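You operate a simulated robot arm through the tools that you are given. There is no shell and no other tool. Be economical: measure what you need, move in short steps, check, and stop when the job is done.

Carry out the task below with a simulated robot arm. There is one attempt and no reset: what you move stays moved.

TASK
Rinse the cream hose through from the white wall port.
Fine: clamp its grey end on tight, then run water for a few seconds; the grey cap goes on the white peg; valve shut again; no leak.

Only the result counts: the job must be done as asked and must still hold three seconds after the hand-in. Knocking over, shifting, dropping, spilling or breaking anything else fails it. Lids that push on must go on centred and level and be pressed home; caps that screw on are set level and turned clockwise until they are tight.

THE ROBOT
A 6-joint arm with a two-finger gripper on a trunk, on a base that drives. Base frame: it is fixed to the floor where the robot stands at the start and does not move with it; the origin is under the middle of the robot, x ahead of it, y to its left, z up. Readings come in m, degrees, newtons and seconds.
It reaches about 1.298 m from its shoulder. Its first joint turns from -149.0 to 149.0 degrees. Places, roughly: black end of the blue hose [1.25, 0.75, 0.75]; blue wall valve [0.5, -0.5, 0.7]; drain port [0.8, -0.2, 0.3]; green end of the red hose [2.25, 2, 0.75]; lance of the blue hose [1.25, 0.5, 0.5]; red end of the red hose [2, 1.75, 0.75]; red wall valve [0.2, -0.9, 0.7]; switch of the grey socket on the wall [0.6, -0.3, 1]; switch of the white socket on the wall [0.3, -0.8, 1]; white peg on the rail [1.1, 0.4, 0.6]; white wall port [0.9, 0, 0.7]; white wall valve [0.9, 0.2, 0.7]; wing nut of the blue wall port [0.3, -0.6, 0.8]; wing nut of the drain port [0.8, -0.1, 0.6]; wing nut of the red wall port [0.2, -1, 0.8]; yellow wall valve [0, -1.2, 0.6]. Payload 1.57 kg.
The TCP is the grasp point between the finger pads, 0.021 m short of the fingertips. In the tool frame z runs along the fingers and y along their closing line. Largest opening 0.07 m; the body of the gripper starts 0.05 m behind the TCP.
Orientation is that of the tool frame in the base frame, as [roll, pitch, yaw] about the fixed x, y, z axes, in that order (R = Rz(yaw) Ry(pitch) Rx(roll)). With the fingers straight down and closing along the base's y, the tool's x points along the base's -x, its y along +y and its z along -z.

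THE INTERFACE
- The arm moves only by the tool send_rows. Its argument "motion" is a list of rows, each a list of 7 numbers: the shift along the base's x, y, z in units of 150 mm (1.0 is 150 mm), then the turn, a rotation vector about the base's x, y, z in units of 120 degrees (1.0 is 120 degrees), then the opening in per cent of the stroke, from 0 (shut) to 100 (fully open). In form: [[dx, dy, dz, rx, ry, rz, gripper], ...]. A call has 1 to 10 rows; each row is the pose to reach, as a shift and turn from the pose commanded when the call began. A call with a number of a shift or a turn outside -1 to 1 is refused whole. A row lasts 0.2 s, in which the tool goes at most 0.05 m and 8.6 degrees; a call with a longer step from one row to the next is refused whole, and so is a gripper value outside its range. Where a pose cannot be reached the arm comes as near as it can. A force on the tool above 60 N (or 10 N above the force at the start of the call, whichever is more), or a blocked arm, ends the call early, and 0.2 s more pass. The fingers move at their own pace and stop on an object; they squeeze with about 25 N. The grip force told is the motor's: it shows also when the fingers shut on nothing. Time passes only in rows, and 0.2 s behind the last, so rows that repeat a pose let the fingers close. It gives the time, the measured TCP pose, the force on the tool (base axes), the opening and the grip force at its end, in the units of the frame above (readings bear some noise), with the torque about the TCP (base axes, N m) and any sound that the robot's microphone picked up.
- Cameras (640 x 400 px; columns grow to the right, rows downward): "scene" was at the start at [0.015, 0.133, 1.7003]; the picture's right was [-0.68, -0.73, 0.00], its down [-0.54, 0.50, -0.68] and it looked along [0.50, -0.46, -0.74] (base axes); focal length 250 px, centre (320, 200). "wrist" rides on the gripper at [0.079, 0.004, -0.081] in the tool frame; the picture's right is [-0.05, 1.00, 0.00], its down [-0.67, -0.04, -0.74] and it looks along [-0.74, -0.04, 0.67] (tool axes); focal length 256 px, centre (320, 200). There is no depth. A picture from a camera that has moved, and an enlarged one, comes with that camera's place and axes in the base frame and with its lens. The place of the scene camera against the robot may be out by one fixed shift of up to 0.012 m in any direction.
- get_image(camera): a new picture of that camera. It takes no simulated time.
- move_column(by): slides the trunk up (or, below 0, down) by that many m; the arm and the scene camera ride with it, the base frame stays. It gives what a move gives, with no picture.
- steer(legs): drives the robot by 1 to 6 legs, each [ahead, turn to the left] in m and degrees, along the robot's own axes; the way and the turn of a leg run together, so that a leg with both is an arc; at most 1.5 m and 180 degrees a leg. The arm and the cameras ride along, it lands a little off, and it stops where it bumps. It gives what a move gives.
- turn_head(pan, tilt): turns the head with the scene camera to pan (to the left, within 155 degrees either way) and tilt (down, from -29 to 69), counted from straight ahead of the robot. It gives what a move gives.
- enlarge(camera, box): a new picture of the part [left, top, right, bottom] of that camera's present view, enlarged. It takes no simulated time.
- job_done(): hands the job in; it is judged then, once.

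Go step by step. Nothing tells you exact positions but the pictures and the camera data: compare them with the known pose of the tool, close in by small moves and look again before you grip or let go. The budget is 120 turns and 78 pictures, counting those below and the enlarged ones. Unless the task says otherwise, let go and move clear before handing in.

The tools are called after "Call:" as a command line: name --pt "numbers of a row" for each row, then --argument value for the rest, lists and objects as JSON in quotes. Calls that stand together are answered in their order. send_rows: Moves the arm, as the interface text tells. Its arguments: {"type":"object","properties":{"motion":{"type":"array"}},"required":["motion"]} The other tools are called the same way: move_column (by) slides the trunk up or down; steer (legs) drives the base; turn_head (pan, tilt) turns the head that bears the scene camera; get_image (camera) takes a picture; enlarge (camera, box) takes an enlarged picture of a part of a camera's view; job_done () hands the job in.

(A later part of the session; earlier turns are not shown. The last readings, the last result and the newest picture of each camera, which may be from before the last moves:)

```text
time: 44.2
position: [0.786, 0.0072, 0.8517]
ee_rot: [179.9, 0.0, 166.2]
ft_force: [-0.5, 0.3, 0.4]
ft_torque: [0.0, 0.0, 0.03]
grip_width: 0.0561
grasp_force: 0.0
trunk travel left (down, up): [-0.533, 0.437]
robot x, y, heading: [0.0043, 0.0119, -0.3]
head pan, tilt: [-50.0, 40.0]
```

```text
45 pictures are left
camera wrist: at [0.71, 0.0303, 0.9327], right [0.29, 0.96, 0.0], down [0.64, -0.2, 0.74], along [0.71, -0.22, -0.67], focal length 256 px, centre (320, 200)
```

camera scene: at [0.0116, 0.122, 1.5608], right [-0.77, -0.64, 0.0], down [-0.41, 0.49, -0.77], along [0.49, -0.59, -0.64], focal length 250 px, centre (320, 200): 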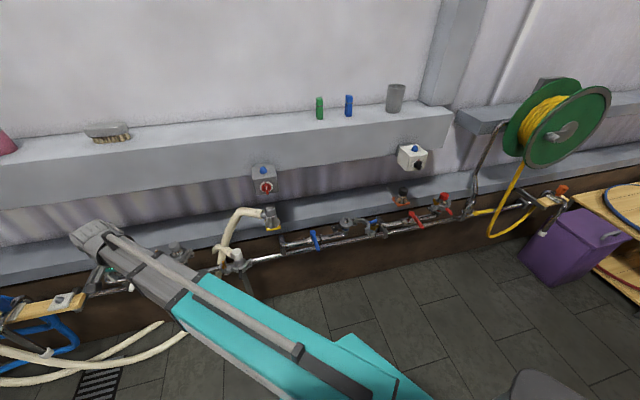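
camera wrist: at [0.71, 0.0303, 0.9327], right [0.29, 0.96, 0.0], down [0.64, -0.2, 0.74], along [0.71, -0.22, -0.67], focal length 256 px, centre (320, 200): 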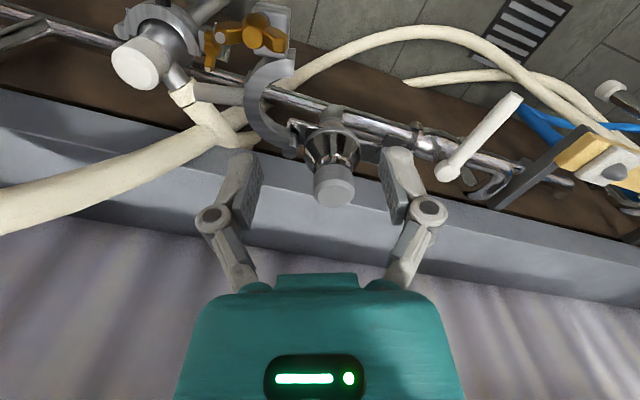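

Jaw is well clear. Refined cap knob position: [0.8865, −0.010], top 0.765. Move over it.

Call:
send_rows --pt "0.2 -0.03 0 0 0 -0.06 80" --pt "0.4 -0.07 0 0 0 -0.12 80" --pt "0.6 -0.1 0 0 0 -0.168 80" --pt "0.67 -0.115 0 0 0 -0.168 80"

Call:
move_column --by -0.05

Call:
get_image --camera "wrist"

```text
time: 45.2
position: [0.8876, -0.0112, 0.8504]
ee_rot: [179.9, -0.1, 145.9]
ft_force: [-0.6, -0.2, 0.4]
ft_torque: [-0.01, 0.02, 0.0]
grip_width: 0.0558
grasp_force: 0.0
trunk travel left (down, up): [-0.533, 0.437]
robot x, y, heading: [-0.0012, 0.0069, -0.3]
head pan, tilt: [-50.0, 40.0]
```

```text
time: 46.2
position: [0.886, -0.0101, 0.8026]
ee_rot: [180.0, 0.0, 146.1]
ft_force: [0.0, 0.4, 0.6]
ft_torque: [-0.01, -0.04, 0.03]
grip_width: 0.0562
grasp_force: 0.0
trunk travel left (down, up): [-0.483, 0.487]
robot x, y, heading: [-0.001, 0.011, 0.0]
head pan, tilt: [-50.0, 40.0]
```

```text
44 pictures are left
camera wrist: at [0.8226, 0.0375, 0.8827], right [0.6, 0.8, 0.0], down [0.53, -0.4, 0.74], along [0.6, -0.45, -0.67], focal length 256 px, centre (320, 200)
```

wrist: 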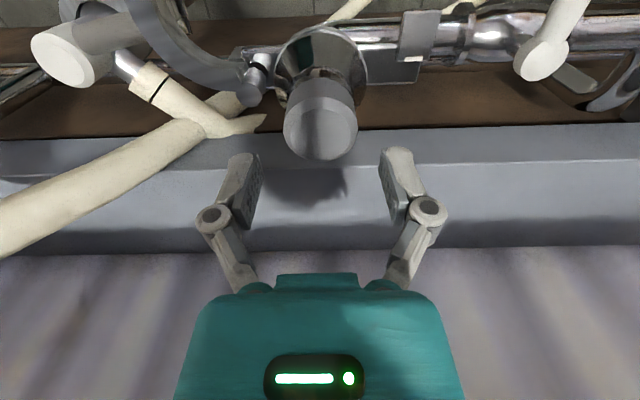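

Centred. Lower, grip the cap knob.

Call:
move_column --by -0.052

Call:
send_rows --pt "0 0 0 0 0 0 0" --pt "0 0 0 0 0 0 0" --pt "0 0 0 0 0 0 0"

Call:
get_image --camera "wrist"

```text
time: 47.1
position: [0.8854, -0.0095, 0.7489]
ee_rot: [180.0, 0.0, 145.9]
ft_force: [0.0, -0.5, 0.0]
ft_torque: [-0.05, -0.02, -0.01]
grip_width: 0.056
grasp_force: 0.0
trunk travel left (down, up): [-0.431, 0.539]
robot x, y, heading: [0.0013, 0.009, 0.1]
head pan, tilt: [-50.0, 40.0]
```

```text
time: 47.9
position: [0.8863, -0.01, 0.7508]
ee_rot: [179.9, 0.0, 145.9]
ft_force: [0.1, 0.4, 2.4]
ft_torque: [-0.04, 0.06, 0.02]
grip_width: 0.039
grasp_force: 25.1
trunk travel left (down, up): [-0.431, 0.539]
robot x, y, heading: [0.0019, 0.0113, 0.1]
head pan, tilt: [-50.0, 40.0]
```

```text
43 pictures are left
camera wrist: at [0.8227, 0.0376, 0.8308], right [0.6, 0.8, 0.0], down [0.53, -0.4, 0.75], along [0.6, -0.45, -0.67], focal length 256 px, centre (320, 200)
```

wrist: 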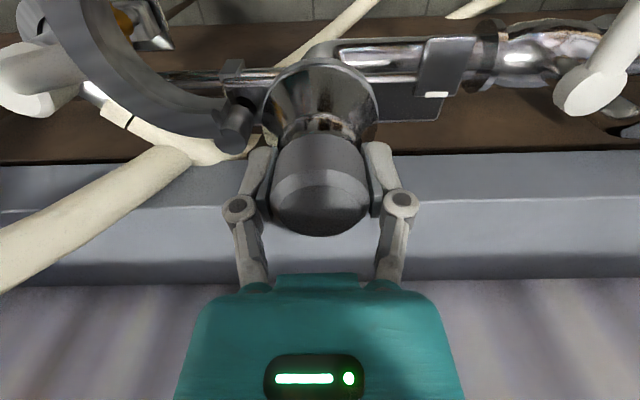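

Cap gripped centred at [0.8863, −0.010], TCP 0.751. Lift it and look.

Call:
move_column --by 0.12

Call:
get_image --camera "wrist"

```text
time: 49.4
position: [0.8869, -0.0103, 0.8695]
ee_rot: [-179.9, 0.0, 146.0]
ft_force: [-0.6, -0.5, -2.4]
ft_torque: [-0.02, 0.01, 0.02]
grip_width: 0.0387
grasp_force: 25.0
trunk travel left (down, up): [-0.551, 0.419]
robot x, y, heading: [0.0021, 0.0048, -0.2]
head pan, tilt: [-50.0, 40.0]
```

```text
42 pictures are left
camera wrist: at [0.8229, 0.0376, 0.9505], right [0.6, 0.8, 0.0], down [0.53, -0.4, 0.74], along [0.6, -0.45, -0.67], focal length 256 px, centre (320, 200)
```

wrist: 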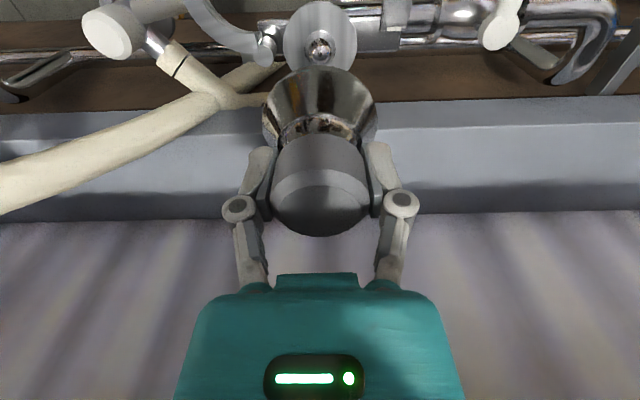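

Cap is off and held level. Carry it toward the white peg (≈[1.109, 0.388, 0.62]).

Call:
send_rows --pt "0.08 0.25 0 0 0 0 0" --pt "0.2 0.5 0 0 0 0 0" --pt "0.35 0.75 0 0 0 0 0" --pt "0.5 1 0 0 0 0 0"

Call:
send_rows --pt "0.1 0.25 0 0 0 0 0" --pt "0.2 0.5 0 0 0 0 0" --pt "0.3 0.75 0 0 0 0 0" --pt "0.4 1 0 0 0 0 0"

Call:
get_image --camera "wrist"

```text
time: 50.4
position: [0.9625, 0.1389, 0.869]
ee_rot: [180.0, -0.1, 146.0]
ft_force: [-0.3, 0.5, -2.4]
ft_torque: [0.02, 0.0, 0.02]
grip_width: 0.0388
grasp_force: 24.6
trunk travel left (down, up): [-0.551, 0.419]
robot x, y, heading: [0.0018, 0.0099, 0.1]
head pan, tilt: [-50.0, 40.0]
```

```text
time: 51.4
position: [1.0216, 0.2883, 0.868]
ee_rot: [-180.0, 0.1, 146.0]
ft_force: [-0.3, -1.1, -2.0]
ft_torque: [0.03, -0.01, 0.0]
grip_width: 0.0387
grasp_force: 25.0
trunk travel left (down, up): [-0.551, 0.419]
robot x, y, heading: [0.0038, 0.0122, -0.1]
head pan, tilt: [-50.0, 40.0]
```

```text
41 pictures are left
camera wrist: at [0.9583, 0.3369, 0.9503], right [0.6, 0.8, 0.0], down [0.53, -0.4, 0.74], along [0.59, -0.45, -0.67], focal length 256 px, centre (320, 200)
```

wrist: 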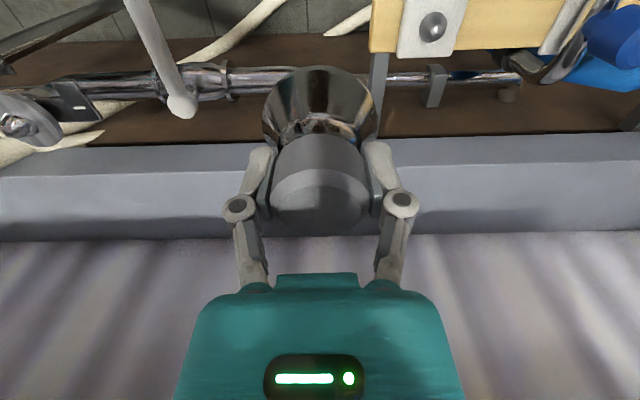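

Call:
send_rows --pt "0.15 0.21 0 0 0 0 0" --pt "0.3 0.42 0 0 0 0 0" --pt "0.456 0.625 0 0 0 0 0"

Call:
get_image --camera "wrist"

```text
time: 52.2
position: [1.0913, 0.3838, 0.8696]
ee_rot: [179.9, -0.1, 146.0]
ft_force: [-0.5, 0.5, -2.3]
ft_torque: [0.01, -0.02, 0.02]
grip_width: 0.0387
grasp_force: 24.7
trunk travel left (down, up): [-0.551, 0.419]
robot x, y, heading: [0.0018, 0.0093, 0.0]
head pan, tilt: [-50.0, 40.0]
```

```text
40 pictures are left
camera wrist: at [1.0273, 0.4313, 0.9502], right [0.6, 0.8, 0.0], down [0.53, -0.4, 0.74], along [0.59, -0.45, -0.67], focal length 256 px, centre (320, 200)
```

wrist: 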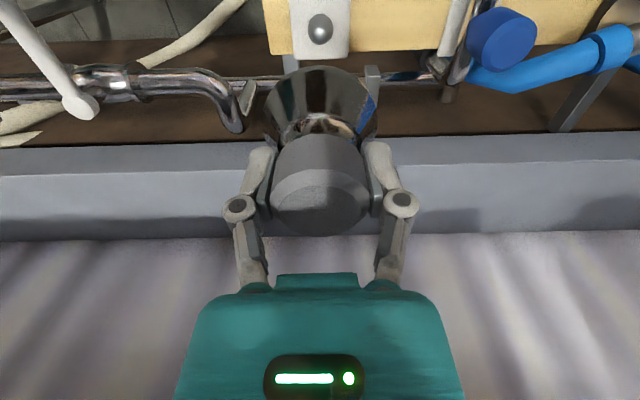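

Peg lines up ([1.090, 0.383], top ≈0.64). Lower and recheck.

Call:
move_column --by -0.11

Call:
get_image --camera "wrist"

Call:
turn_head --pan 12 --tilt 35

Call:
get_image --camera "scene"

```text
time: 53.6
position: [1.0903, 0.3829, 0.7603]
ee_rot: [-180.0, -0.1, 146.0]
ft_force: [-0.1, -0.4, -2.4]
ft_torque: [-0.03, 0.03, -0.01]
grip_width: 0.039
grasp_force: 25.6
trunk travel left (down, up): [-0.441, 0.529]
robot x, y, heading: [0.0017, 0.0072, -0.1]
head pan, tilt: [-50.0, 40.0]
```

```text
39 pictures are left
camera wrist: at [1.0266, 0.4309, 0.8404], right [0.6, 0.8, 0.0], down [0.53, -0.4, 0.74], along [0.6, -0.45, -0.67], focal length 256 px, centre (320, 200)
```

wrist: 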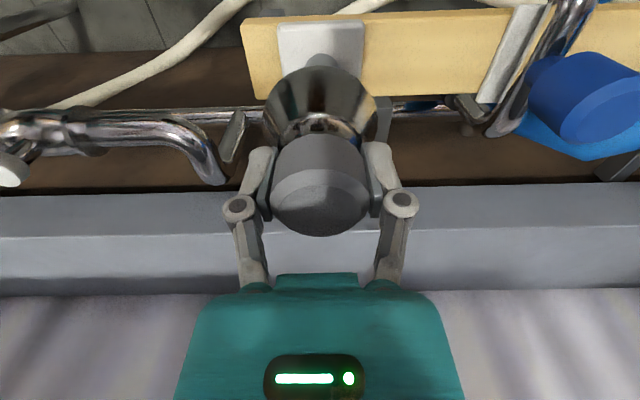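

```text
time: 54.9
position: [1.091, 0.3827, 0.7602]
ee_rot: [179.9, 0.0, 146.0]
ft_force: [0.6, 1.1, -2.2]
ft_torque: [-0.02, -0.06, -0.01]
grip_width: 0.0387
grasp_force: 25.2
trunk travel left (down, up): [-0.441, 0.529]
robot x, y, heading: [-0.0023, 0.0092, -0.3]
head pan, tilt: [12.0, 35.0]
```

```text
38 pictures are left
camera scene: at [0.0435, 0.2054, 1.4493], right [0.21, -0.98, 0.0], down [-0.56, -0.12, -0.82], along [0.8, 0.17, -0.57], focal length 250 px, centre (320, 200)
```

scene: 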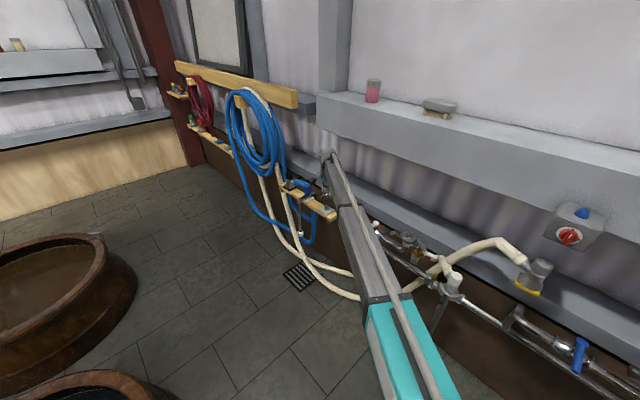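

Call:
enlarge --camera "scene" --box '[270, 140, 390, 240]'

Call:
move_column --by -0.06

Call:
enlarge --camera "wrist" --box '[220, 20, 420, 200]'

```text
4.00 times, centred on (330, 190) of scene
camera zoom: at [0.0435, 0.2054, 1.4493], right [0.21, -0.98, 0.0], down [-0.56, -0.12, -0.82], along [0.8, 0.17, -0.57], focal length 1001 px, centre (280, 240)
```

zoom: 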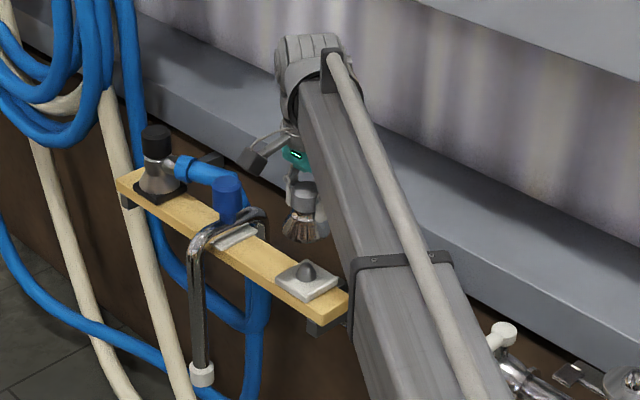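

```text
time: 55.9
position: [1.0907, 0.3825, 0.6996]
ee_rot: [179.9, 0.0, 145.9]
ft_force: [-0.8, 0.7, -2.5]
ft_torque: [0.02, 0.03, 0.0]
grip_width: 0.0386
grasp_force: 25.3
trunk travel left (down, up): [-0.381, 0.589]
robot x, y, heading: [0.0015, 0.0121, -0.1]
head pan, tilt: [12.0, 35.0]
```

```text
2.22 times, centred on (320, 110) of wrist
camera zoom: at [1.0266, 0.4309, 0.7804], right [0.6, 0.8, 0.0], down [0.53, -0.4, 0.74], along [0.6, -0.45, -0.67], focal length 569 px, centre (320, 400)
```

zoom: 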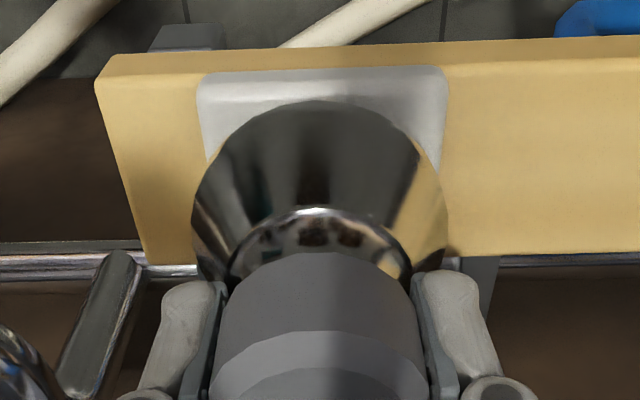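

Call:
move_column --by -0.018

Call:
enlarge --camera "wrist" --box '[220, 20, 420, 200]'

```text
time: 56.6
position: [1.0911, 0.3815, 0.6811]
ee_rot: [179.8, 0.1, 146.0]
ft_force: [5.3, -2.8, 1.2]
ft_torque: [-0.04, -0.18, -0.02]
grip_width: 0.0388
grasp_force: 24.8
trunk travel left (down, up): [-0.363, 0.607]
robot x, y, heading: [0.0039, 0.0083, -0.3]
head pan, tilt: [12.0, 35.0]
```

```text
2.22 times, centred on (320, 110) of wrist
camera zoom: at [1.0273, 0.4302, 0.7624], right [0.6, 0.8, 0.0], down [0.53, -0.4, 0.75], along [0.6, -0.45, -0.67], focal length 569 px, centre (320, 400)
```

zoom: 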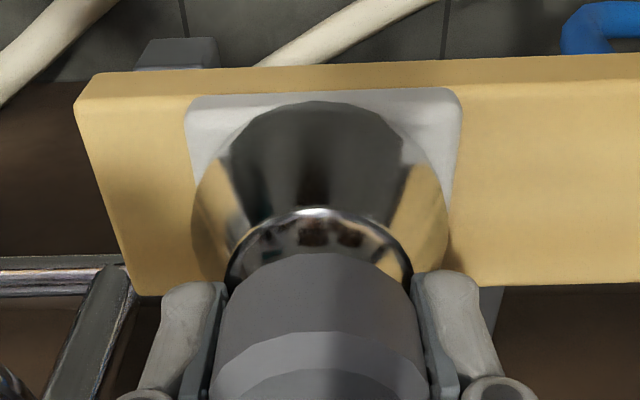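

Light contact with the peg pushing the cap wall-ward; I'll ease 2.5 mm that way and lower further.

Call:
send_rows --pt "0.016 -0.009 0 0 0 0 0"

Call:
move_column --by -0.008

```text
time: 57.0
position: [1.0918, 0.3817, 0.682]
ee_rot: [180.0, 0.0, 146.1]
ft_force: [-0.8, 0.3, -0.7]
ft_torque: [-0.01, -0.04, -0.03]
grip_width: 0.0388
grasp_force: 25.4
trunk travel left (down, up): [-0.363, 0.607]
robot x, y, heading: [0.0045, 0.0126, -0.2]
head pan, tilt: [12.0, 35.0]
```

```text
time: 57.5
position: [1.0911, 0.3813, 0.6785]
ee_rot: [179.6, 0.0, 146.0]
ft_force: [7.6, 7.3, 34.4]
ft_torque: [0.32, -0.17, 0.0]
grip_width: 0.0409
grasp_force: 25.2
trunk travel left (down, up): [-0.355, 0.615]
robot x, y, heading: [0.0012, 0.0086, -0.3]
head pan, tilt: [12.0, 35.0]
```

Call:
get_image --camera "wrist"

Call:
enlarge --camera "scene" --box '[290, 110, 370, 190]'

```text
34 pictures are left
camera wrist: at [1.0271, 0.4295, 0.7587], right [0.6, 0.8, 0.01], down [0.53, -0.4, 0.75], along [0.6, -0.45, -0.67], focal length 256 px, centre (320, 200)
```

wrist: 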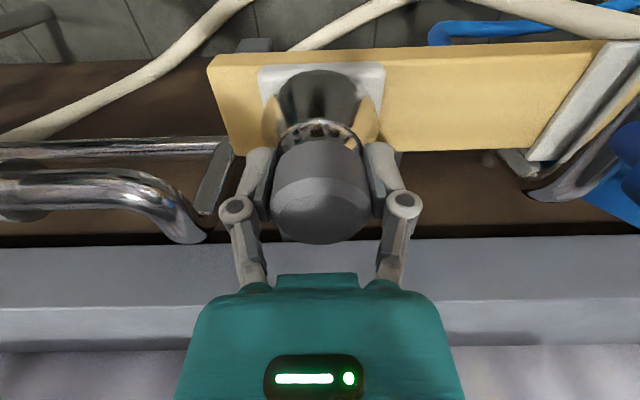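

```text
5.00 times, centred on (330, 150) of scene
camera zoom: at [0.0391, 0.2043, 1.364], right [0.21, -0.98, 0.0], down [-0.56, -0.12, -0.82], along [0.8, 0.17, -0.57], focal length 1251 px, centre (270, 450)
```

zoom: 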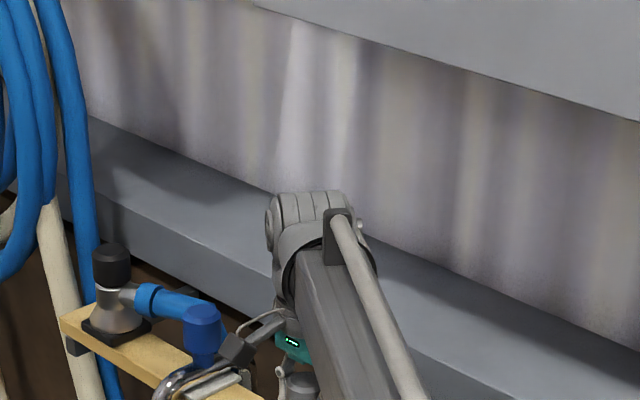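

The cap resists at 0.678, which matches the plate height. I'll relieve the push, open slightly and inspect.

Call:
move_column --by 0.004

Call:
send_rows --pt "0 0 0 0 0 0 63" --pt "0 0 0 0 0 0 63"

Call:
enlarge --camera "wrist" --box '[200, 30, 440, 260]'

```text
time: 58.1
position: [1.092, 0.3827, 0.6786]
ee_rot: [180.0, -0.1, 146.0]
ft_force: [-1.1, 3.0, 7.1]
ft_torque: [-0.11, -0.08, 0.01]
grip_width: 0.0403
grasp_force: 24.6
trunk travel left (down, up): [-0.359, 0.611]
robot x, y, heading: [0.0008, 0.0109, -0.0]
head pan, tilt: [12.0, 35.0]
```

```text
time: 58.7
position: [1.0927, 0.3822, 0.6771]
ee_rot: [-180.0, 0.0, 146.1]
ft_force: [-0.3, 0.4, 0.4]
ft_torque: [0.02, 0.0, 0.0]
grip_width: 0.0439
grasp_force: 0.1
trunk travel left (down, up): [-0.359, 0.611]
robot x, y, heading: [0.0026, 0.0137, -0.2]
head pan, tilt: [12.0, 35.0]
```

```text
1.74 times, centred on (320, 145) of wrist
camera zoom: at [1.0288, 0.4291, 0.7585], right [0.6, 0.8, 0.0], down [0.53, -0.4, 0.74], along [0.6, -0.45, -0.67], focal length 445 px, centre (320, 296)
```

zoom: 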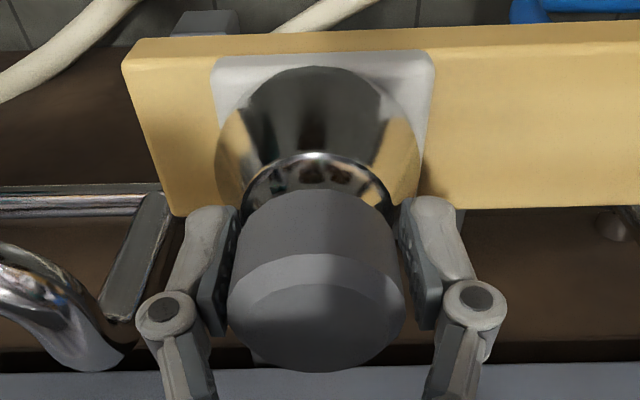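

Looks level and seated. Open more, raise clear and verify.

Call:
send_rows --pt "0 0 0 0 0 0 80" --pt "0 0 0 0 0 0 80"

Call:
move_column --by 0.19

Call:
get_image --camera "wrist"

```text
time: 59.3
position: [1.0934, 0.3815, 0.6771]
ee_rot: [180.0, 0.0, 145.9]
ft_force: [-0.5, 0.8, 0.4]
ft_torque: [-0.02, -0.02, 0.0]
grip_width: 0.056
grasp_force: 0.0
trunk travel left (down, up): [-0.359, 0.611]
robot x, y, heading: [0.003, 0.0134, -0.1]
head pan, tilt: [12.0, 35.0]
```

```text
time: 61.4
position: [1.0924, 0.3822, 0.8674]
ee_rot: [-180.0, 0.0, 146.0]
ft_force: [0.4, 0.1, -0.2]
ft_torque: [-0.01, -0.01, 0.0]
grip_width: 0.0561
grasp_force: 0.0
trunk travel left (down, up): [-0.549, 0.421]
robot x, y, heading: [0.0017, 0.0106, -0.1]
head pan, tilt: [12.0, 35.0]
```

```text
31 pictures are left
camera wrist: at [1.0289, 0.4293, 0.9485], right [0.6, 0.8, 0.0], down [0.53, -0.4, 0.74], along [0.6, -0.45, -0.67], focal length 256 px, centre (320, 200)
```

wrist: 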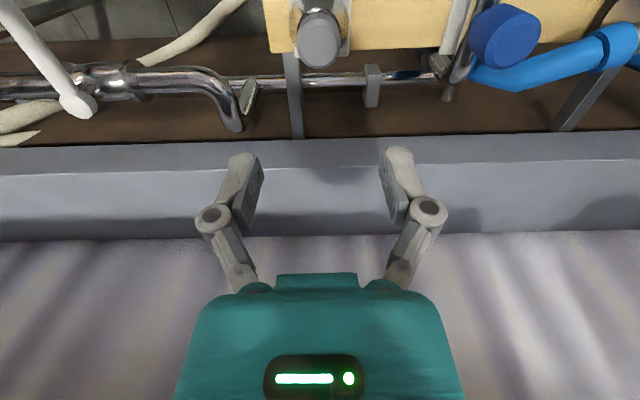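

Cap stands properly on the white peg. Now raise and travel to the grey hose end on the yellow holder (≈[0.64, −0.32], top ≈0.88).

Call:
move_column --by 0.1

Call:
send_rows --pt "-0.2 -0.22 0 0 0 0 90" --pt "-0.4 -0.45 0 0 0 0 90" --pt "-0.6 -0.7 0 0 0 0 90" --pt "-0.8 -0.95 0 0 0 0 90"

Call:
send_rows --pt "-0.2 -0.25 0 0 0 0 90" --pt "-0.4 -0.5 0 0 0 0 90" --pt "-0.6 -0.75 0 0 0 0 90" --pt "-0.8 -1 0 0 0 0 90"

Call:
send_rows --pt "-0.2 -0.25 0 0 0 0 90" --pt "-0.4 -0.5 0 0 0 0 90" --pt "-0.6 -0.75 0 0 0 0 90" --pt "-0.8 -1 0 0 0 0 90"

Call:
send_rows --pt "-0.15 -0.25 0 0 0 0 90" --pt "-0.3 -0.5 0 0 0 0 90" --pt "-0.45 -0.75 0 0 0 0 90" --pt "-0.6 -1 0 0 0 0 90"

Call:
get_image --camera "wrist"

```text
time: 62.7
position: [1.0927, 0.3816, 0.9675]
ee_rot: [179.9, 0.0, 146.0]
ft_force: [0.0, -0.2, 0.8]
ft_torque: [-0.03, 0.02, 0.03]
grip_width: 0.056
grasp_force: 0.0
trunk travel left (down, up): [-0.649, 0.321]
robot x, y, heading: [0.0032, 0.0087, -0.3]
head pan, tilt: [12.0, 35.0]
```

```text
time: 63.7
position: [0.9725, 0.2385, 0.9674]
ee_rot: [179.9, -0.1, 146.2]
ft_force: [-0.2, 0.5, 0.0]
ft_torque: [0.02, -0.01, -0.02]
grip_width: 0.063
grasp_force: 0.1
trunk travel left (down, up): [-0.649, 0.321]
robot x, y, heading: [0.0019, 0.0095, -0.3]
head pan, tilt: [12.0, 35.0]
```

```text
time: 64.7
position: [0.8521, 0.0884, 0.969]
ee_rot: [179.9, 0.0, 146.0]
ft_force: [0.4, 0.2, 0.1]
ft_torque: [0.0, 0.0, 0.01]
grip_width: 0.0631
grasp_force: 0.1
trunk travel left (down, up): [-0.649, 0.321]
robot x, y, heading: [0.0004, 0.0075, -0.1]
head pan, tilt: [12.0, 35.0]
```

```text
time: 65.7
position: [0.7328, -0.0623, 0.9676]
ee_rot: [179.8, 0.0, 146.1]
ft_force: [0.0, 0.7, -0.2]
ft_torque: [0.01, -0.01, -0.01]
grip_width: 0.0631
grasp_force: 0.1
trunk travel left (down, up): [-0.649, 0.321]
robot x, y, heading: [-0.0015, 0.0091, 0.1]
head pan, tilt: [12.0, 35.0]
```

```text
time: 66.7
position: [0.6417, -0.2121, 0.9674]
ee_rot: [179.9, 0.0, 146.1]
ft_force: [-1.1, 0.2, -0.5]
ft_torque: [0.01, -0.04, 0.0]
grip_width: 0.063
grasp_force: 0.0
trunk travel left (down, up): [-0.649, 0.321]
robot x, y, heading: [0.0012, 0.0093, -0.1]
head pan, tilt: [12.0, 35.0]
```

```text
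30 pictures are left
camera wrist: at [0.5776, -0.1642, 1.0488], right [0.6, 0.8, 0.0], down [0.53, -0.4, 0.74], along [0.6, -0.45, -0.67], focal length 256 px, centre (320, 200)
```

wrist: 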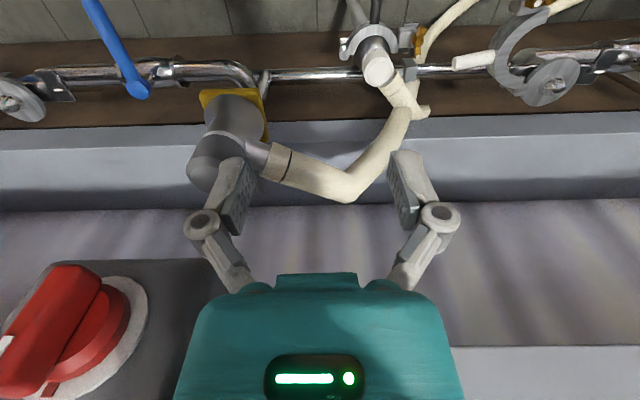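

The red socket switch sits almost directly above the hose end ([0.61,−0.30,1.02]), so a straight-down approach risks hitting it. I'll back away and test whether the wrist can tilt so the fingers come in from the front.

Call:
send_rows --pt "-0.25 0.17 0 0 0 0 90" --pt "-0.5 0.34 0 0 0 0 90" --pt "-0.7 0.48 0 -0.039 -0.058 0 90" --pt "-0.7 0.48 0 -0.078 -0.116 0 90"

```text
time: 67.7
position: [0.5674, -0.1462, 0.976]
ee_rot: [-180.0, 16.8, 146.0]
ft_force: [0.1, -0.3, -0.6]
ft_torque: [-0.01, 0.0, 0.01]
grip_width: 0.0631
grasp_force: 0.0
out of reach, approached as far as the arm can: row 3, 4
trunk travel left (down, up): [-0.649, 0.321]
robot x, y, heading: [0.0013, 0.0076, -0.4]
head pan, tilt: [12.0, 35.0]
```

Tilt works. I'll tilt to 45° while staying clear, then see where the tool ends up.

Call:
send_rows --pt "-0.15 0.1 0 -0.033 -0.049 0 90" --pt "-0.3 0.2 0 -0.066 -0.098 0 90" --pt "-0.4 0.27 0 -0.099 -0.147 0 90" --pt "-0.5 0.33 0 -0.131 -0.195 0 90"

Call:
get_image --camera "wrist"

```text
time: 68.7
position: [0.6465, -0.1111, 1.023]
ee_rot: [-180.0, 45.0, 145.9]
ft_force: [0.1, 0.1, 0.3]
ft_torque: [0.03, -0.01, -0.03]
grip_width: 0.063
grasp_force: 0.0
out of reach, approached as far as the arm can: row 1, 2, 3, 4
trunk travel left (down, up): [-0.649, 0.321]
robot x, y, heading: [0.002, 0.0105, -0.1]
head pan, tilt: [12.0, 35.0]
```

```text
29 pictures are left
camera wrist: at [0.5542, -0.0438, 1.0235], right [0.59, 0.81, 0.04], down [-0.07, 0.0, 1.0], along [0.81, -0.59, 0.05], focal length 256 px, centre (320, 200)
```

wrist: 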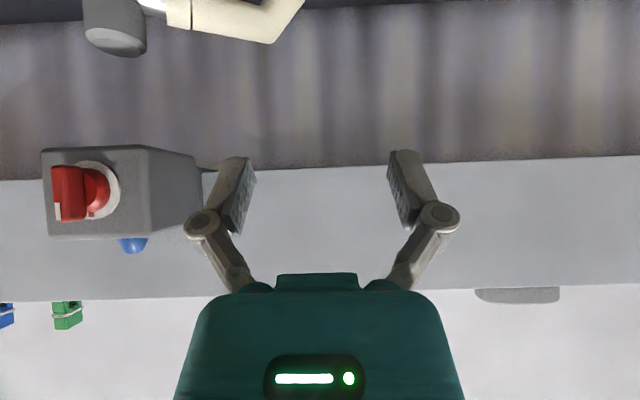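

Now I clearly see the socket box above the hose end; a ~55° tilted approach from the front clears it. Tilt 10° more (including the height change this implies).

Call:
send_rows --pt "0 0 0.083 -0.023 -0.0345 0 90" --pt "0 0 0.169 -0.0466 -0.069 0 90"

Call:
send_rows --pt "-0.17 -0.2 0 0 0 0 90" --pt "-0.34 -0.4 0 0 0 0 90" --pt "-0.5 -0.6 0 0 0 0 90"

Call:
move_column --by -0.15

```text
time: 69.3
position: [0.6651, -0.1115, 1.0474]
ee_rot: [179.9, 55.0, 145.9]
ft_force: [0.8, 0.8, -0.1]
ft_torque: [0.02, -0.01, 0.01]
grip_width: 0.0629
grasp_force: 0.1
out of reach, approached as far as the arm can: row 1, 2
trunk travel left (down, up): [-0.649, 0.321]
robot x, y, heading: [0.002, 0.012, -0.1]
head pan, tilt: [12.0, 35.0]
```

```text
time: 70.1
position: [0.6431, -0.2184, 1.0465]
ee_rot: [179.9, 54.9, 146.0]
ft_force: [0.5, 0.5, 0.3]
ft_torque: [0.01, 0.0, -0.01]
grip_width: 0.0631
grasp_force: 0.0
out of reach, approached as far as the arm can: row 1, 2, 3
trunk travel left (down, up): [-0.649, 0.321]
robot x, y, heading: [0.0016, 0.0081, -0.1]
head pan, tilt: [12.0, 35.0]
```

```text
time: 71.8
position: [0.6444, -0.2187, 0.8977]
ee_rot: [179.9, 54.9, 146.0]
ft_force: [-0.5, -0.6, 0.0]
ft_torque: [0.01, -0.01, 0.01]
grip_width: 0.0632
grasp_force: 0.1
trunk travel left (down, up): [-0.499, 0.471]
robot x, y, heading: [-0.0001, 0.0102, -0.0]
head pan, tilt: [12.0, 35.0]
```

The arm is too folded here; I'll back the robot up 0.15 m for room, which also moves the gripper away from the wall.

Call:
steer --legs '[[-0.15, 0]]'

Call:
get_image --camera "wrist"

```text
time: 73.4
position: [0.492, -0.2178, 0.8962]
ee_rot: [179.9, 54.9, 146.0]
ft_force: [-0.7, 0.3, 0.7]
ft_torque: [-0.02, -0.01, -0.03]
grip_width: 0.063
grasp_force: 0.1
trunk travel left (down, up): [-0.499, 0.471]
robot x, y, heading: [-0.1502, 0.01, -0.2]
head pan, tilt: [12.0, 35.0]
```

```text
28 pictures are left
camera wrist: at [0.4008, -0.152, 0.8784], right [0.58, 0.81, 0.04], down [-0.21, 0.1, 0.97], along [0.79, -0.58, 0.22], focal length 256 px, centre (320, 200)
```

wrist: 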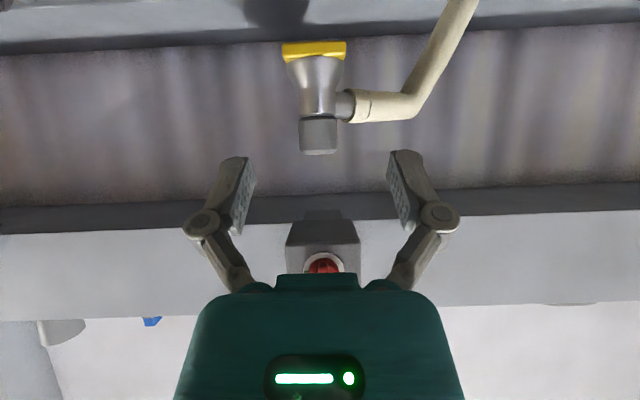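

Excellent view: knob spans z≈0.851–0.889 at [0.643, −0.3325], hose leaving just below it. I'll set TCP height 0.874 and approach.

Call:
move_column --by -0.022

Call:
send_rows --pt "0.16 -0.15 0 0 0 0 90" --pt "0.34 -0.29 0 0 0 0 90" --pt "0.513 -0.433 0 0 0 0 90"

Call:
get_image --camera "wrist"

```text
time: 74.1
position: [0.4924, -0.2195, 0.8742]
ee_rot: [179.9, 54.9, 145.9]
ft_force: [0.5, 1.4, 0.2]
ft_torque: [0.0, 0.01, 0.0]
grip_width: 0.0629
grasp_force: 0.0
trunk travel left (down, up): [-0.477, 0.493]
robot x, y, heading: [-0.1497, 0.0127, -0.1]
head pan, tilt: [12.0, 35.0]
```

```text
time: 74.9
position: [0.5685, -0.2835, 0.8747]
ee_rot: [179.9, 55.0, 146.0]
ft_force: [0.1, 0.4, -0.7]
ft_torque: [0.0, -0.04, -0.02]
grip_width: 0.0628
grasp_force: 0.1
trunk travel left (down, up): [-0.477, 0.493]
robot x, y, heading: [-0.1521, 0.0117, -0.2]
head pan, tilt: [12.0, 35.0]
```

```text
27 pictures are left
camera wrist: at [0.4783, -0.2173, 0.8565], right [0.58, 0.81, 0.04], down [-0.21, 0.1, 0.97], along [0.79, -0.58, 0.22], focal length 256 px, centre (320, 200)
```

wrist: 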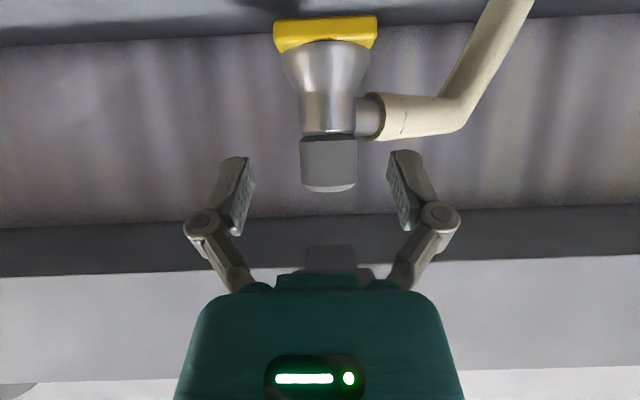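

Call:
move_column --by 0.004

Call:
send_rows --pt "0.17 -0.105 0 0 0 0 90" --pt "0.34 -0.21 0 0 0 0 90" --pt "0.497 -0.317 0 0 0 0 90"

Call:
get_image --camera "wrist"

```text
time: 75.4
position: [0.5701, -0.2824, 0.8779]
ee_rot: [179.8, 54.8, 146.1]
ft_force: [0.6, 0.3, 0.5]
ft_torque: [0.0, 0.02, 0.01]
grip_width: 0.0632
grasp_force: 0.1
trunk travel left (down, up): [-0.481, 0.489]
robot x, y, heading: [-0.1502, 0.0101, -0.1]
head pan, tilt: [12.0, 35.0]
```

```text
time: 76.2
position: [0.6451, -0.3314, 0.8779]
ee_rot: [179.9, 54.8, 146.1]
ft_force: [-0.1, 0.6, 0.1]
ft_torque: [-0.01, -0.05, -0.02]
grip_width: 0.0629
grasp_force: 0.1
trunk travel left (down, up): [-0.481, 0.489]
robot x, y, heading: [-0.1527, 0.0071, -0.1]
head pan, tilt: [12.0, 35.0]
```

```text
26 pictures are left
camera wrist: at [0.5537, -0.2644, 0.8604], right [0.58, 0.81, 0.04], down [-0.21, 0.1, 0.97], along [0.79, -0.58, 0.22], focal length 256 px, centre (320, 200)
```

wrist: 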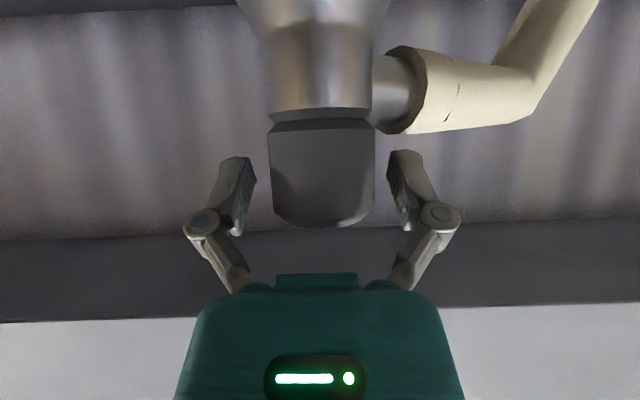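

Knob is centred between the fingers. Close, then lift 4 cm.

Call:
send_rows --pt "0 0 0 0 0 0 0" --pt "0 0 0 0 0 0 0" --pt "0 0 0 0 0 0 0"

Call:
move_column --by 0.04

Call:
get_image --camera "wrist"

```text
time: 77.0
position: [0.6439, -0.3305, 0.8793]
ee_rot: [180.0, 54.9, 146.0]
ft_force: [-0.6, 2.5, 2.5]
ft_torque: [0.03, 0.0, -0.02]
grip_width: 0.0426
grasp_force: 25.1
trunk travel left (down, up): [-0.481, 0.489]
robot x, y, heading: [-0.1523, 0.0121, 0.0]
head pan, tilt: [12.0, 35.0]
```

```text
time: 77.6
position: [0.6428, -0.3291, 0.9051]
ee_rot: [179.3, 53.7, 145.2]
ft_force: [-3.0, 4.0, -19.0]
ft_torque: [-0.45, -0.84, -0.16]
grip_width: 0.0426
grasp_force: 24.6
trunk travel left (down, up): [-0.511, 0.459]
robot x, y, heading: [-0.1527, 0.011, 0.0]
head pan, tilt: [12.0, 35.0]
stopped: the force on the tool passed its limit at 87 N (the readings are from after the stop); the commanded pose is now the measured one
```

```text
25 pictures are left
camera wrist: at [0.5509, -0.2614, 0.889], right [0.59, 0.81, 0.05], down [-0.19, 0.08, 0.98], along [0.78, -0.59, 0.2], focal length 256 px, centre (320, 200)
```

wrist: 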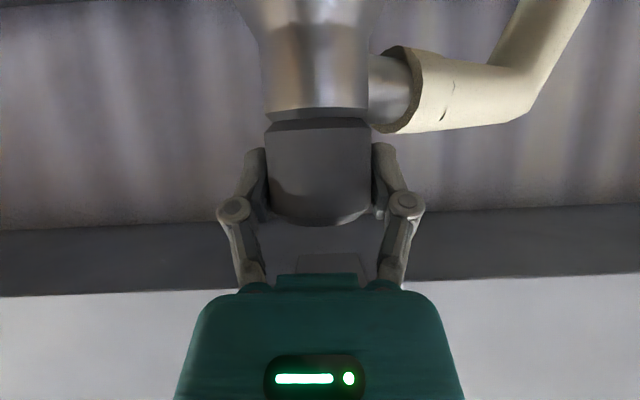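

Something above stopped the lift (likely the arm under the socket box). I'll relieve 3 mm and check the situation.

Call:
move_column --by -0.003

Call:
turn_head --pan -30 --tilt 25

Call:
enlarge --camera "scene" --box '[220, 100, 420, 260]'

```text
time: 78.1
position: [0.6405, -0.3292, 0.9037]
ee_rot: [179.2, 53.9, 145.2]
ft_force: [-0.1, -0.2, -4.1]
ft_torque: [0.04, 0.04, 0.0]
grip_width: 0.0424
grasp_force: 25.2
trunk travel left (down, up): [-0.508, 0.462]
robot x, y, heading: [-0.1516, 0.008, 0.3]
head pan, tilt: [12.0, 35.0]
```

```text
time: 79.2
position: [0.641, -0.3282, 0.9025]
ee_rot: [179.3, 53.8, 145.2]
ft_force: [-0.1, -0.6, -4.7]
ft_torque: [-0.02, 0.03, 0.04]
grip_width: 0.0427
grasp_force: 25.0
trunk travel left (down, up): [-0.508, 0.462]
robot x, y, heading: [-0.1553, 0.0107, -0.2]
head pan, tilt: [-30.0, 25.0]
```

```text
2.50 times, centred on (320, 180) of scene
camera zoom: at [-0.1157, 0.141, 1.5322], right [-0.5, -0.87, 0.0], down [-0.37, 0.21, -0.91], along [0.78, -0.45, -0.42], focal length 625 px, centre (320, 250)
```

zoom: 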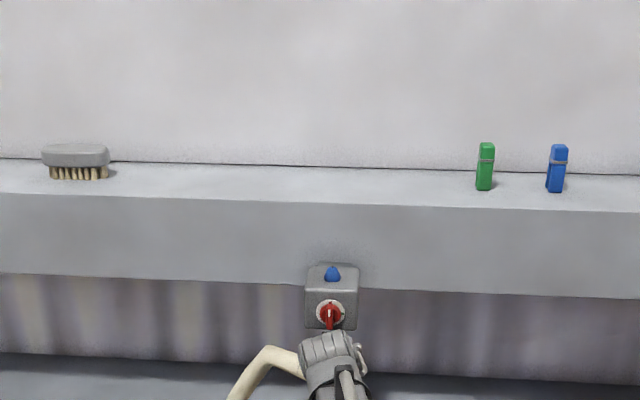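

Arm is free again (only the hose weight, −4.7 N). Now pull straight out from the wall in small steps.

Call:
send_rows --pt "-0.05 0.034 0 0 0 0 0" --pt "-0.1 0.068 0 0 0 0 0"

Call:
get_image --camera "wrist"

```text
time: 79.8
position: [0.6263, -0.3196, 0.9036]
ee_rot: [179.3, 53.9, 145.2]
ft_force: [0.2, -0.3, -3.1]
ft_torque: [-0.03, 0.01, 0.03]
grip_width: 0.0423
grasp_force: 25.3
trunk travel left (down, up): [-0.508, 0.462]
robot x, y, heading: [-0.1509, 0.0099, -0.2]
head pan, tilt: [-30.0, 25.0]
```

```text
23 pictures are left
camera wrist: at [0.5358, -0.2519, 0.8867], right [0.59, 0.81, 0.05], down [-0.2, 0.08, 0.98], along [0.78, -0.58, 0.21], focal length 256 px, centre (320, 200)
```

wrist: 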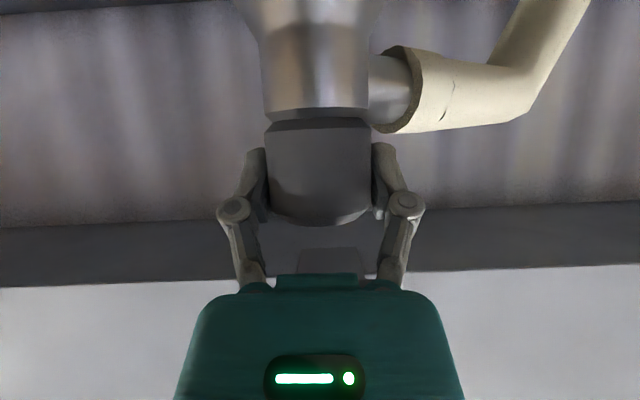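

Hose end is free and held. Restore exact attitude and carry it along the wall toward the white port, raising once clear of the box and turning it 40° clockwise so the hose outlet clears the wing nut.

Call:
send_rows --pt "-0.1 0.15 0 -0.0081 -0.0055 0.002 0" --pt "0 0.37 0 -0.0081 -0.0055 0.002 0" --pt "0.1 0.58 0 -0.0081 -0.0055 0.002 0" --pt "0.225 0.8 0 -0.0081 -0.0055 0.002 0"

Call:
move_column --by 0.05

Call:
send_rows --pt "0.16 0.2 0 0 0 -0.0667 0" --pt "0.32 0.4 0 0 0 -0.133 0" --pt "0.5 0.6 0 0 0 -0.2 0" --pt "0.667 0.8 0 0 0 -0.267 0"

Call:
send_rows --pt "0.18 0.22 0 0 0 -0.0667 0" --pt "0.35 0.44 0 0 0 -0.0667 0" --pt "0.53 0.67 0 0 0 -0.0667 0"

Call:
get_image --camera "wrist"

```text
time: 80.8
position: [0.6611, -0.1983, 0.9061]
ee_rot: [-180.0, 55.0, 146.1]
ft_force: [-0.2, 0.0, -4.5]
ft_torque: [-0.02, 0.02, 0.02]
grip_width: 0.0426
grasp_force: 25.2
trunk travel left (down, up): [-0.508, 0.462]
robot x, y, heading: [-0.1532, 0.0107, 0.0]
head pan, tilt: [-30.0, 25.0]
```

```text
time: 81.8
position: [0.6603, -0.1978, 0.9562]
ee_rot: [-179.9, 55.0, 146.0]
ft_force: [-0.4, 0.2, -4.5]
ft_torque: [-0.05, 0.02, 0.01]
grip_width: 0.0428
grasp_force: 25.1
trunk travel left (down, up): [-0.558, 0.412]
robot x, y, heading: [-0.1511, 0.0085, -0.1]
head pan, tilt: [-30.0, 25.0]
```

```text
time: 82.8
position: [0.761, -0.0774, 0.9562]
ee_rot: [-179.9, 54.8, 113.8]
ft_force: [-0.7, 1.0, -4.1]
ft_torque: [-0.01, 0.02, 0.01]
grip_width: 0.043
grasp_force: 25.6
trunk travel left (down, up): [-0.558, 0.412]
robot x, y, heading: [-0.1509, 0.011, -0.1]
head pan, tilt: [-30.0, 25.0]
```

```text
time: 83.5
position: [0.8402, 0.0235, 0.9562]
ee_rot: [-179.9, 55.0, 105.8]
ft_force: [-1.0, -0.8, -4.5]
ft_torque: [-0.02, -0.01, 0.01]
grip_width: 0.0426
grasp_force: 25.0
trunk travel left (down, up): [-0.558, 0.412]
robot x, y, heading: [-0.1527, 0.0115, -0.2]
head pan, tilt: [-30.0, 25.0]
```

```text
22 pictures are left
camera wrist: at [0.8131, 0.1322, 0.9371], right [0.97, 0.24, 0.04], down [-0.1, 0.21, 0.97], along [0.23, -0.95, 0.23], focal length 256 px, centre (320, 200)
```

wrist: 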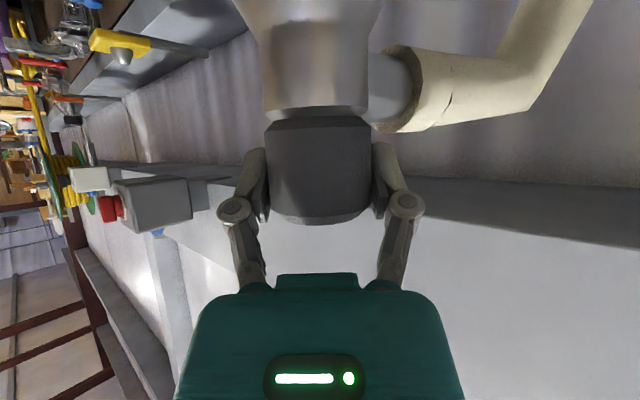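

The grip keeps the knob ~8 mm toward the hand from TCP by apparent size. I'll position above the port accordingly, lower to ~4 cm above it, and compare with the scene camera.

Call:
send_rows --pt "0.11 -0.09 0 0 0 0 0" --pt "0.22 -0.18 0 0 0 0 0" --pt "0.32 -0.275 0 0 0 0 0"

Call:
move_column --by -0.11

Call:
turn_head --pan -10 --tilt 40

Call:
enlarge --camera "scene" --box '[230, 100, 410, 240]'

```text
time: 84.3
position: [0.8881, -0.0188, 0.9553]
ee_rot: [179.9, 55.0, 106.1]
ft_force: [0.1, 0.9, -4.0]
ft_torque: [-0.04, 0.02, -0.03]
grip_width: 0.0428
grasp_force: 24.6
trunk travel left (down, up): [-0.558, 0.412]
robot x, y, heading: [-0.1503, 0.0111, 0.1]
head pan, tilt: [-30.0, 25.0]
```

```text
time: 85.8
position: [0.888, -0.0184, 0.8456]
ee_rot: [-179.9, 55.1, 106.0]
ft_force: [0.2, 0.3, -4.2]
ft_torque: [0.0, 0.04, 0.01]
grip_width: 0.0425
grasp_force: 25.1
trunk travel left (down, up): [-0.448, 0.522]
robot x, y, heading: [-0.1523, 0.0105, -0.1]
head pan, tilt: [-30.0, 25.0]
```

```text
time: 86.6
position: [0.888, -0.0182, 0.8453]
ee_rot: [-179.8, 54.9, 106.0]
ft_force: [-0.4, -0.1, -3.8]
ft_torque: [-0.01, 0.03, 0.0]
grip_width: 0.0426
grasp_force: 25.1
trunk travel left (down, up): [-0.448, 0.522]
robot x, y, heading: [-0.1509, 0.0106, -0.1]
head pan, tilt: [-10.0, 40.0]
```

```text
2.86 times, centred on (320, 170) of scene
camera zoom: at [-0.1116, 0.1724, 1.4489], right [-0.18, -0.98, 0.0], down [-0.63, 0.11, -0.77], along [0.75, -0.13, -0.64], focal length 715 px, centre (320, 286)
```

zoom: 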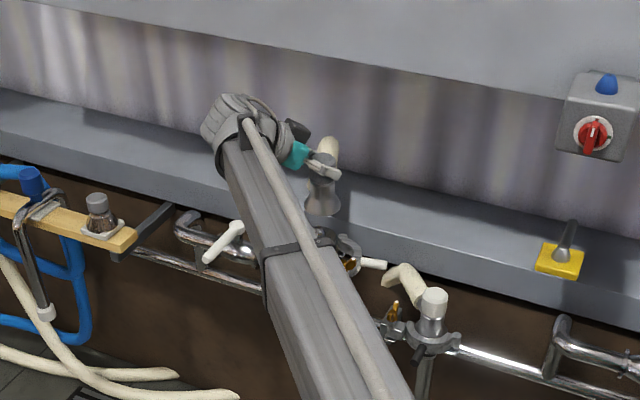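

Call:
enlarge --camera "scene" --box '[290, 125, 350, 175]'

```text
8.00 times, centred on (320, 150) of scene
camera zoom: at [-0.1116, 0.1724, 1.4489], right [-0.18, -0.98, 0.0], down [-0.63, 0.11, -0.77], along [0.75, -0.13, -0.64], focal length 2001 px, centre (320, 600)
```

zoom: 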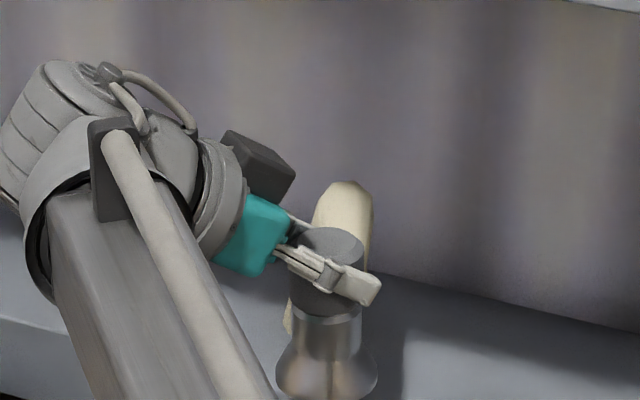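

Call:
enlarge --camera "scene" --box '[290, 150, 350, 200]'

```text
8.00 times, centred on (320, 175) of scene
camera zoom: at [-0.1116, 0.1724, 1.4489], right [-0.18, -0.98, 0.0], down [-0.63, 0.11, -0.77], along [0.75, -0.13, -0.64], focal length 2001 px, centre (320, 400)
```

zoom: 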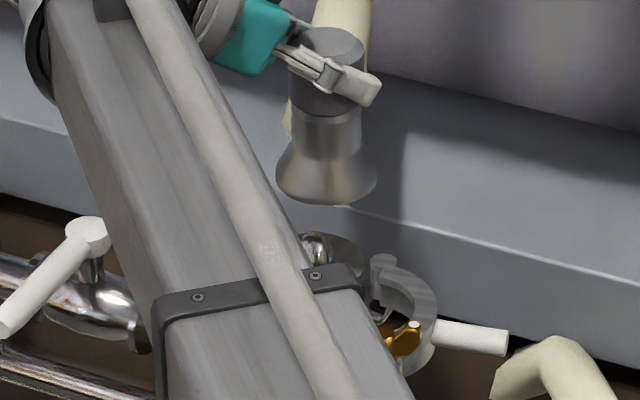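

In the image the port flange centre is ~8 mm to the left of the hose end, so the knob axis coincides with TCP. Shift to TCP [0.886, −0.010] and lower near contact.

Call:
send_rows --pt "-0.012 0.055 0 0 0 0 0" --pt "-0.012 0.055 0 0 0 0 0"

Call:
move_column --by -0.042

Call:
enlarge --camera "scene" --box '[290, 125, 350, 175]'

```text
time: 87.2
position: [0.886, -0.0105, 0.845]
ee_rot: [-179.9, 55.0, 106.1]
ft_force: [-0.1, -0.3, -4.6]
ft_torque: [0.02, 0.03, -0.02]
grip_width: 0.0426
grasp_force: 25.0
trunk travel left (down, up): [-0.448, 0.522]
robot x, y, heading: [-0.1513, 0.0106, 0.0]
head pan, tilt: [-10.0, 40.0]
```

```text
time: 88.0
position: [0.8858, -0.0099, 0.8045]
ee_rot: [180.0, 54.9, 105.9]
ft_force: [-0.8, 0.6, -4.0]
ft_torque: [0.04, 0.03, -0.04]
grip_width: 0.0428
grasp_force: 25.1
trunk travel left (down, up): [-0.406, 0.564]
robot x, y, heading: [-0.1549, 0.0077, 0.1]
head pan, tilt: [-10.0, 40.0]
```

```text
8.00 times, centred on (320, 150) of scene
camera zoom: at [-0.1117, 0.1724, 1.4068], right [-0.17, -0.98, 0.0], down [-0.63, 0.11, -0.77], along [0.75, -0.13, -0.64], focal length 2001 px, centre (320, 600)
```

zoom: 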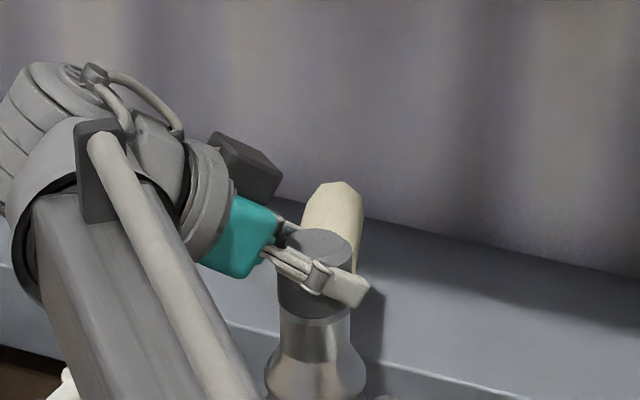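

Call:
move_column --by -0.013

Call:
enlarge --camera "scene" --box '[290, 150, 350, 200]'

```text
time: 88.7
position: [0.8857, -0.0104, 0.7907]
ee_rot: [180.0, 55.0, 106.0]
ft_force: [0.0, -0.3, -4.6]
ft_torque: [0.0, 0.01, 0.02]
grip_width: 0.0429
grasp_force: 24.8
trunk travel left (down, up): [-0.393, 0.577]
robot x, y, heading: [-0.1517, 0.0104, 0.2]
head pan, tilt: [-10.0, 40.0]
```

```text
8.00 times, centred on (320, 175) of scene
camera zoom: at [-0.1117, 0.1724, 1.3938], right [-0.17, -0.98, 0.0], down [-0.63, 0.11, -0.77], along [0.75, -0.13, -0.64], focal length 2001 px, centre (320, 400)
```

zoom: 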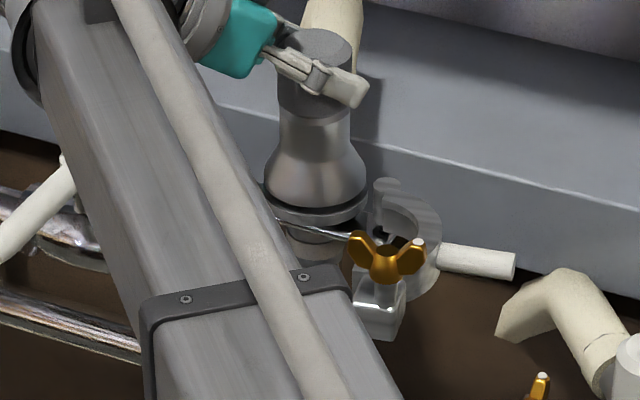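

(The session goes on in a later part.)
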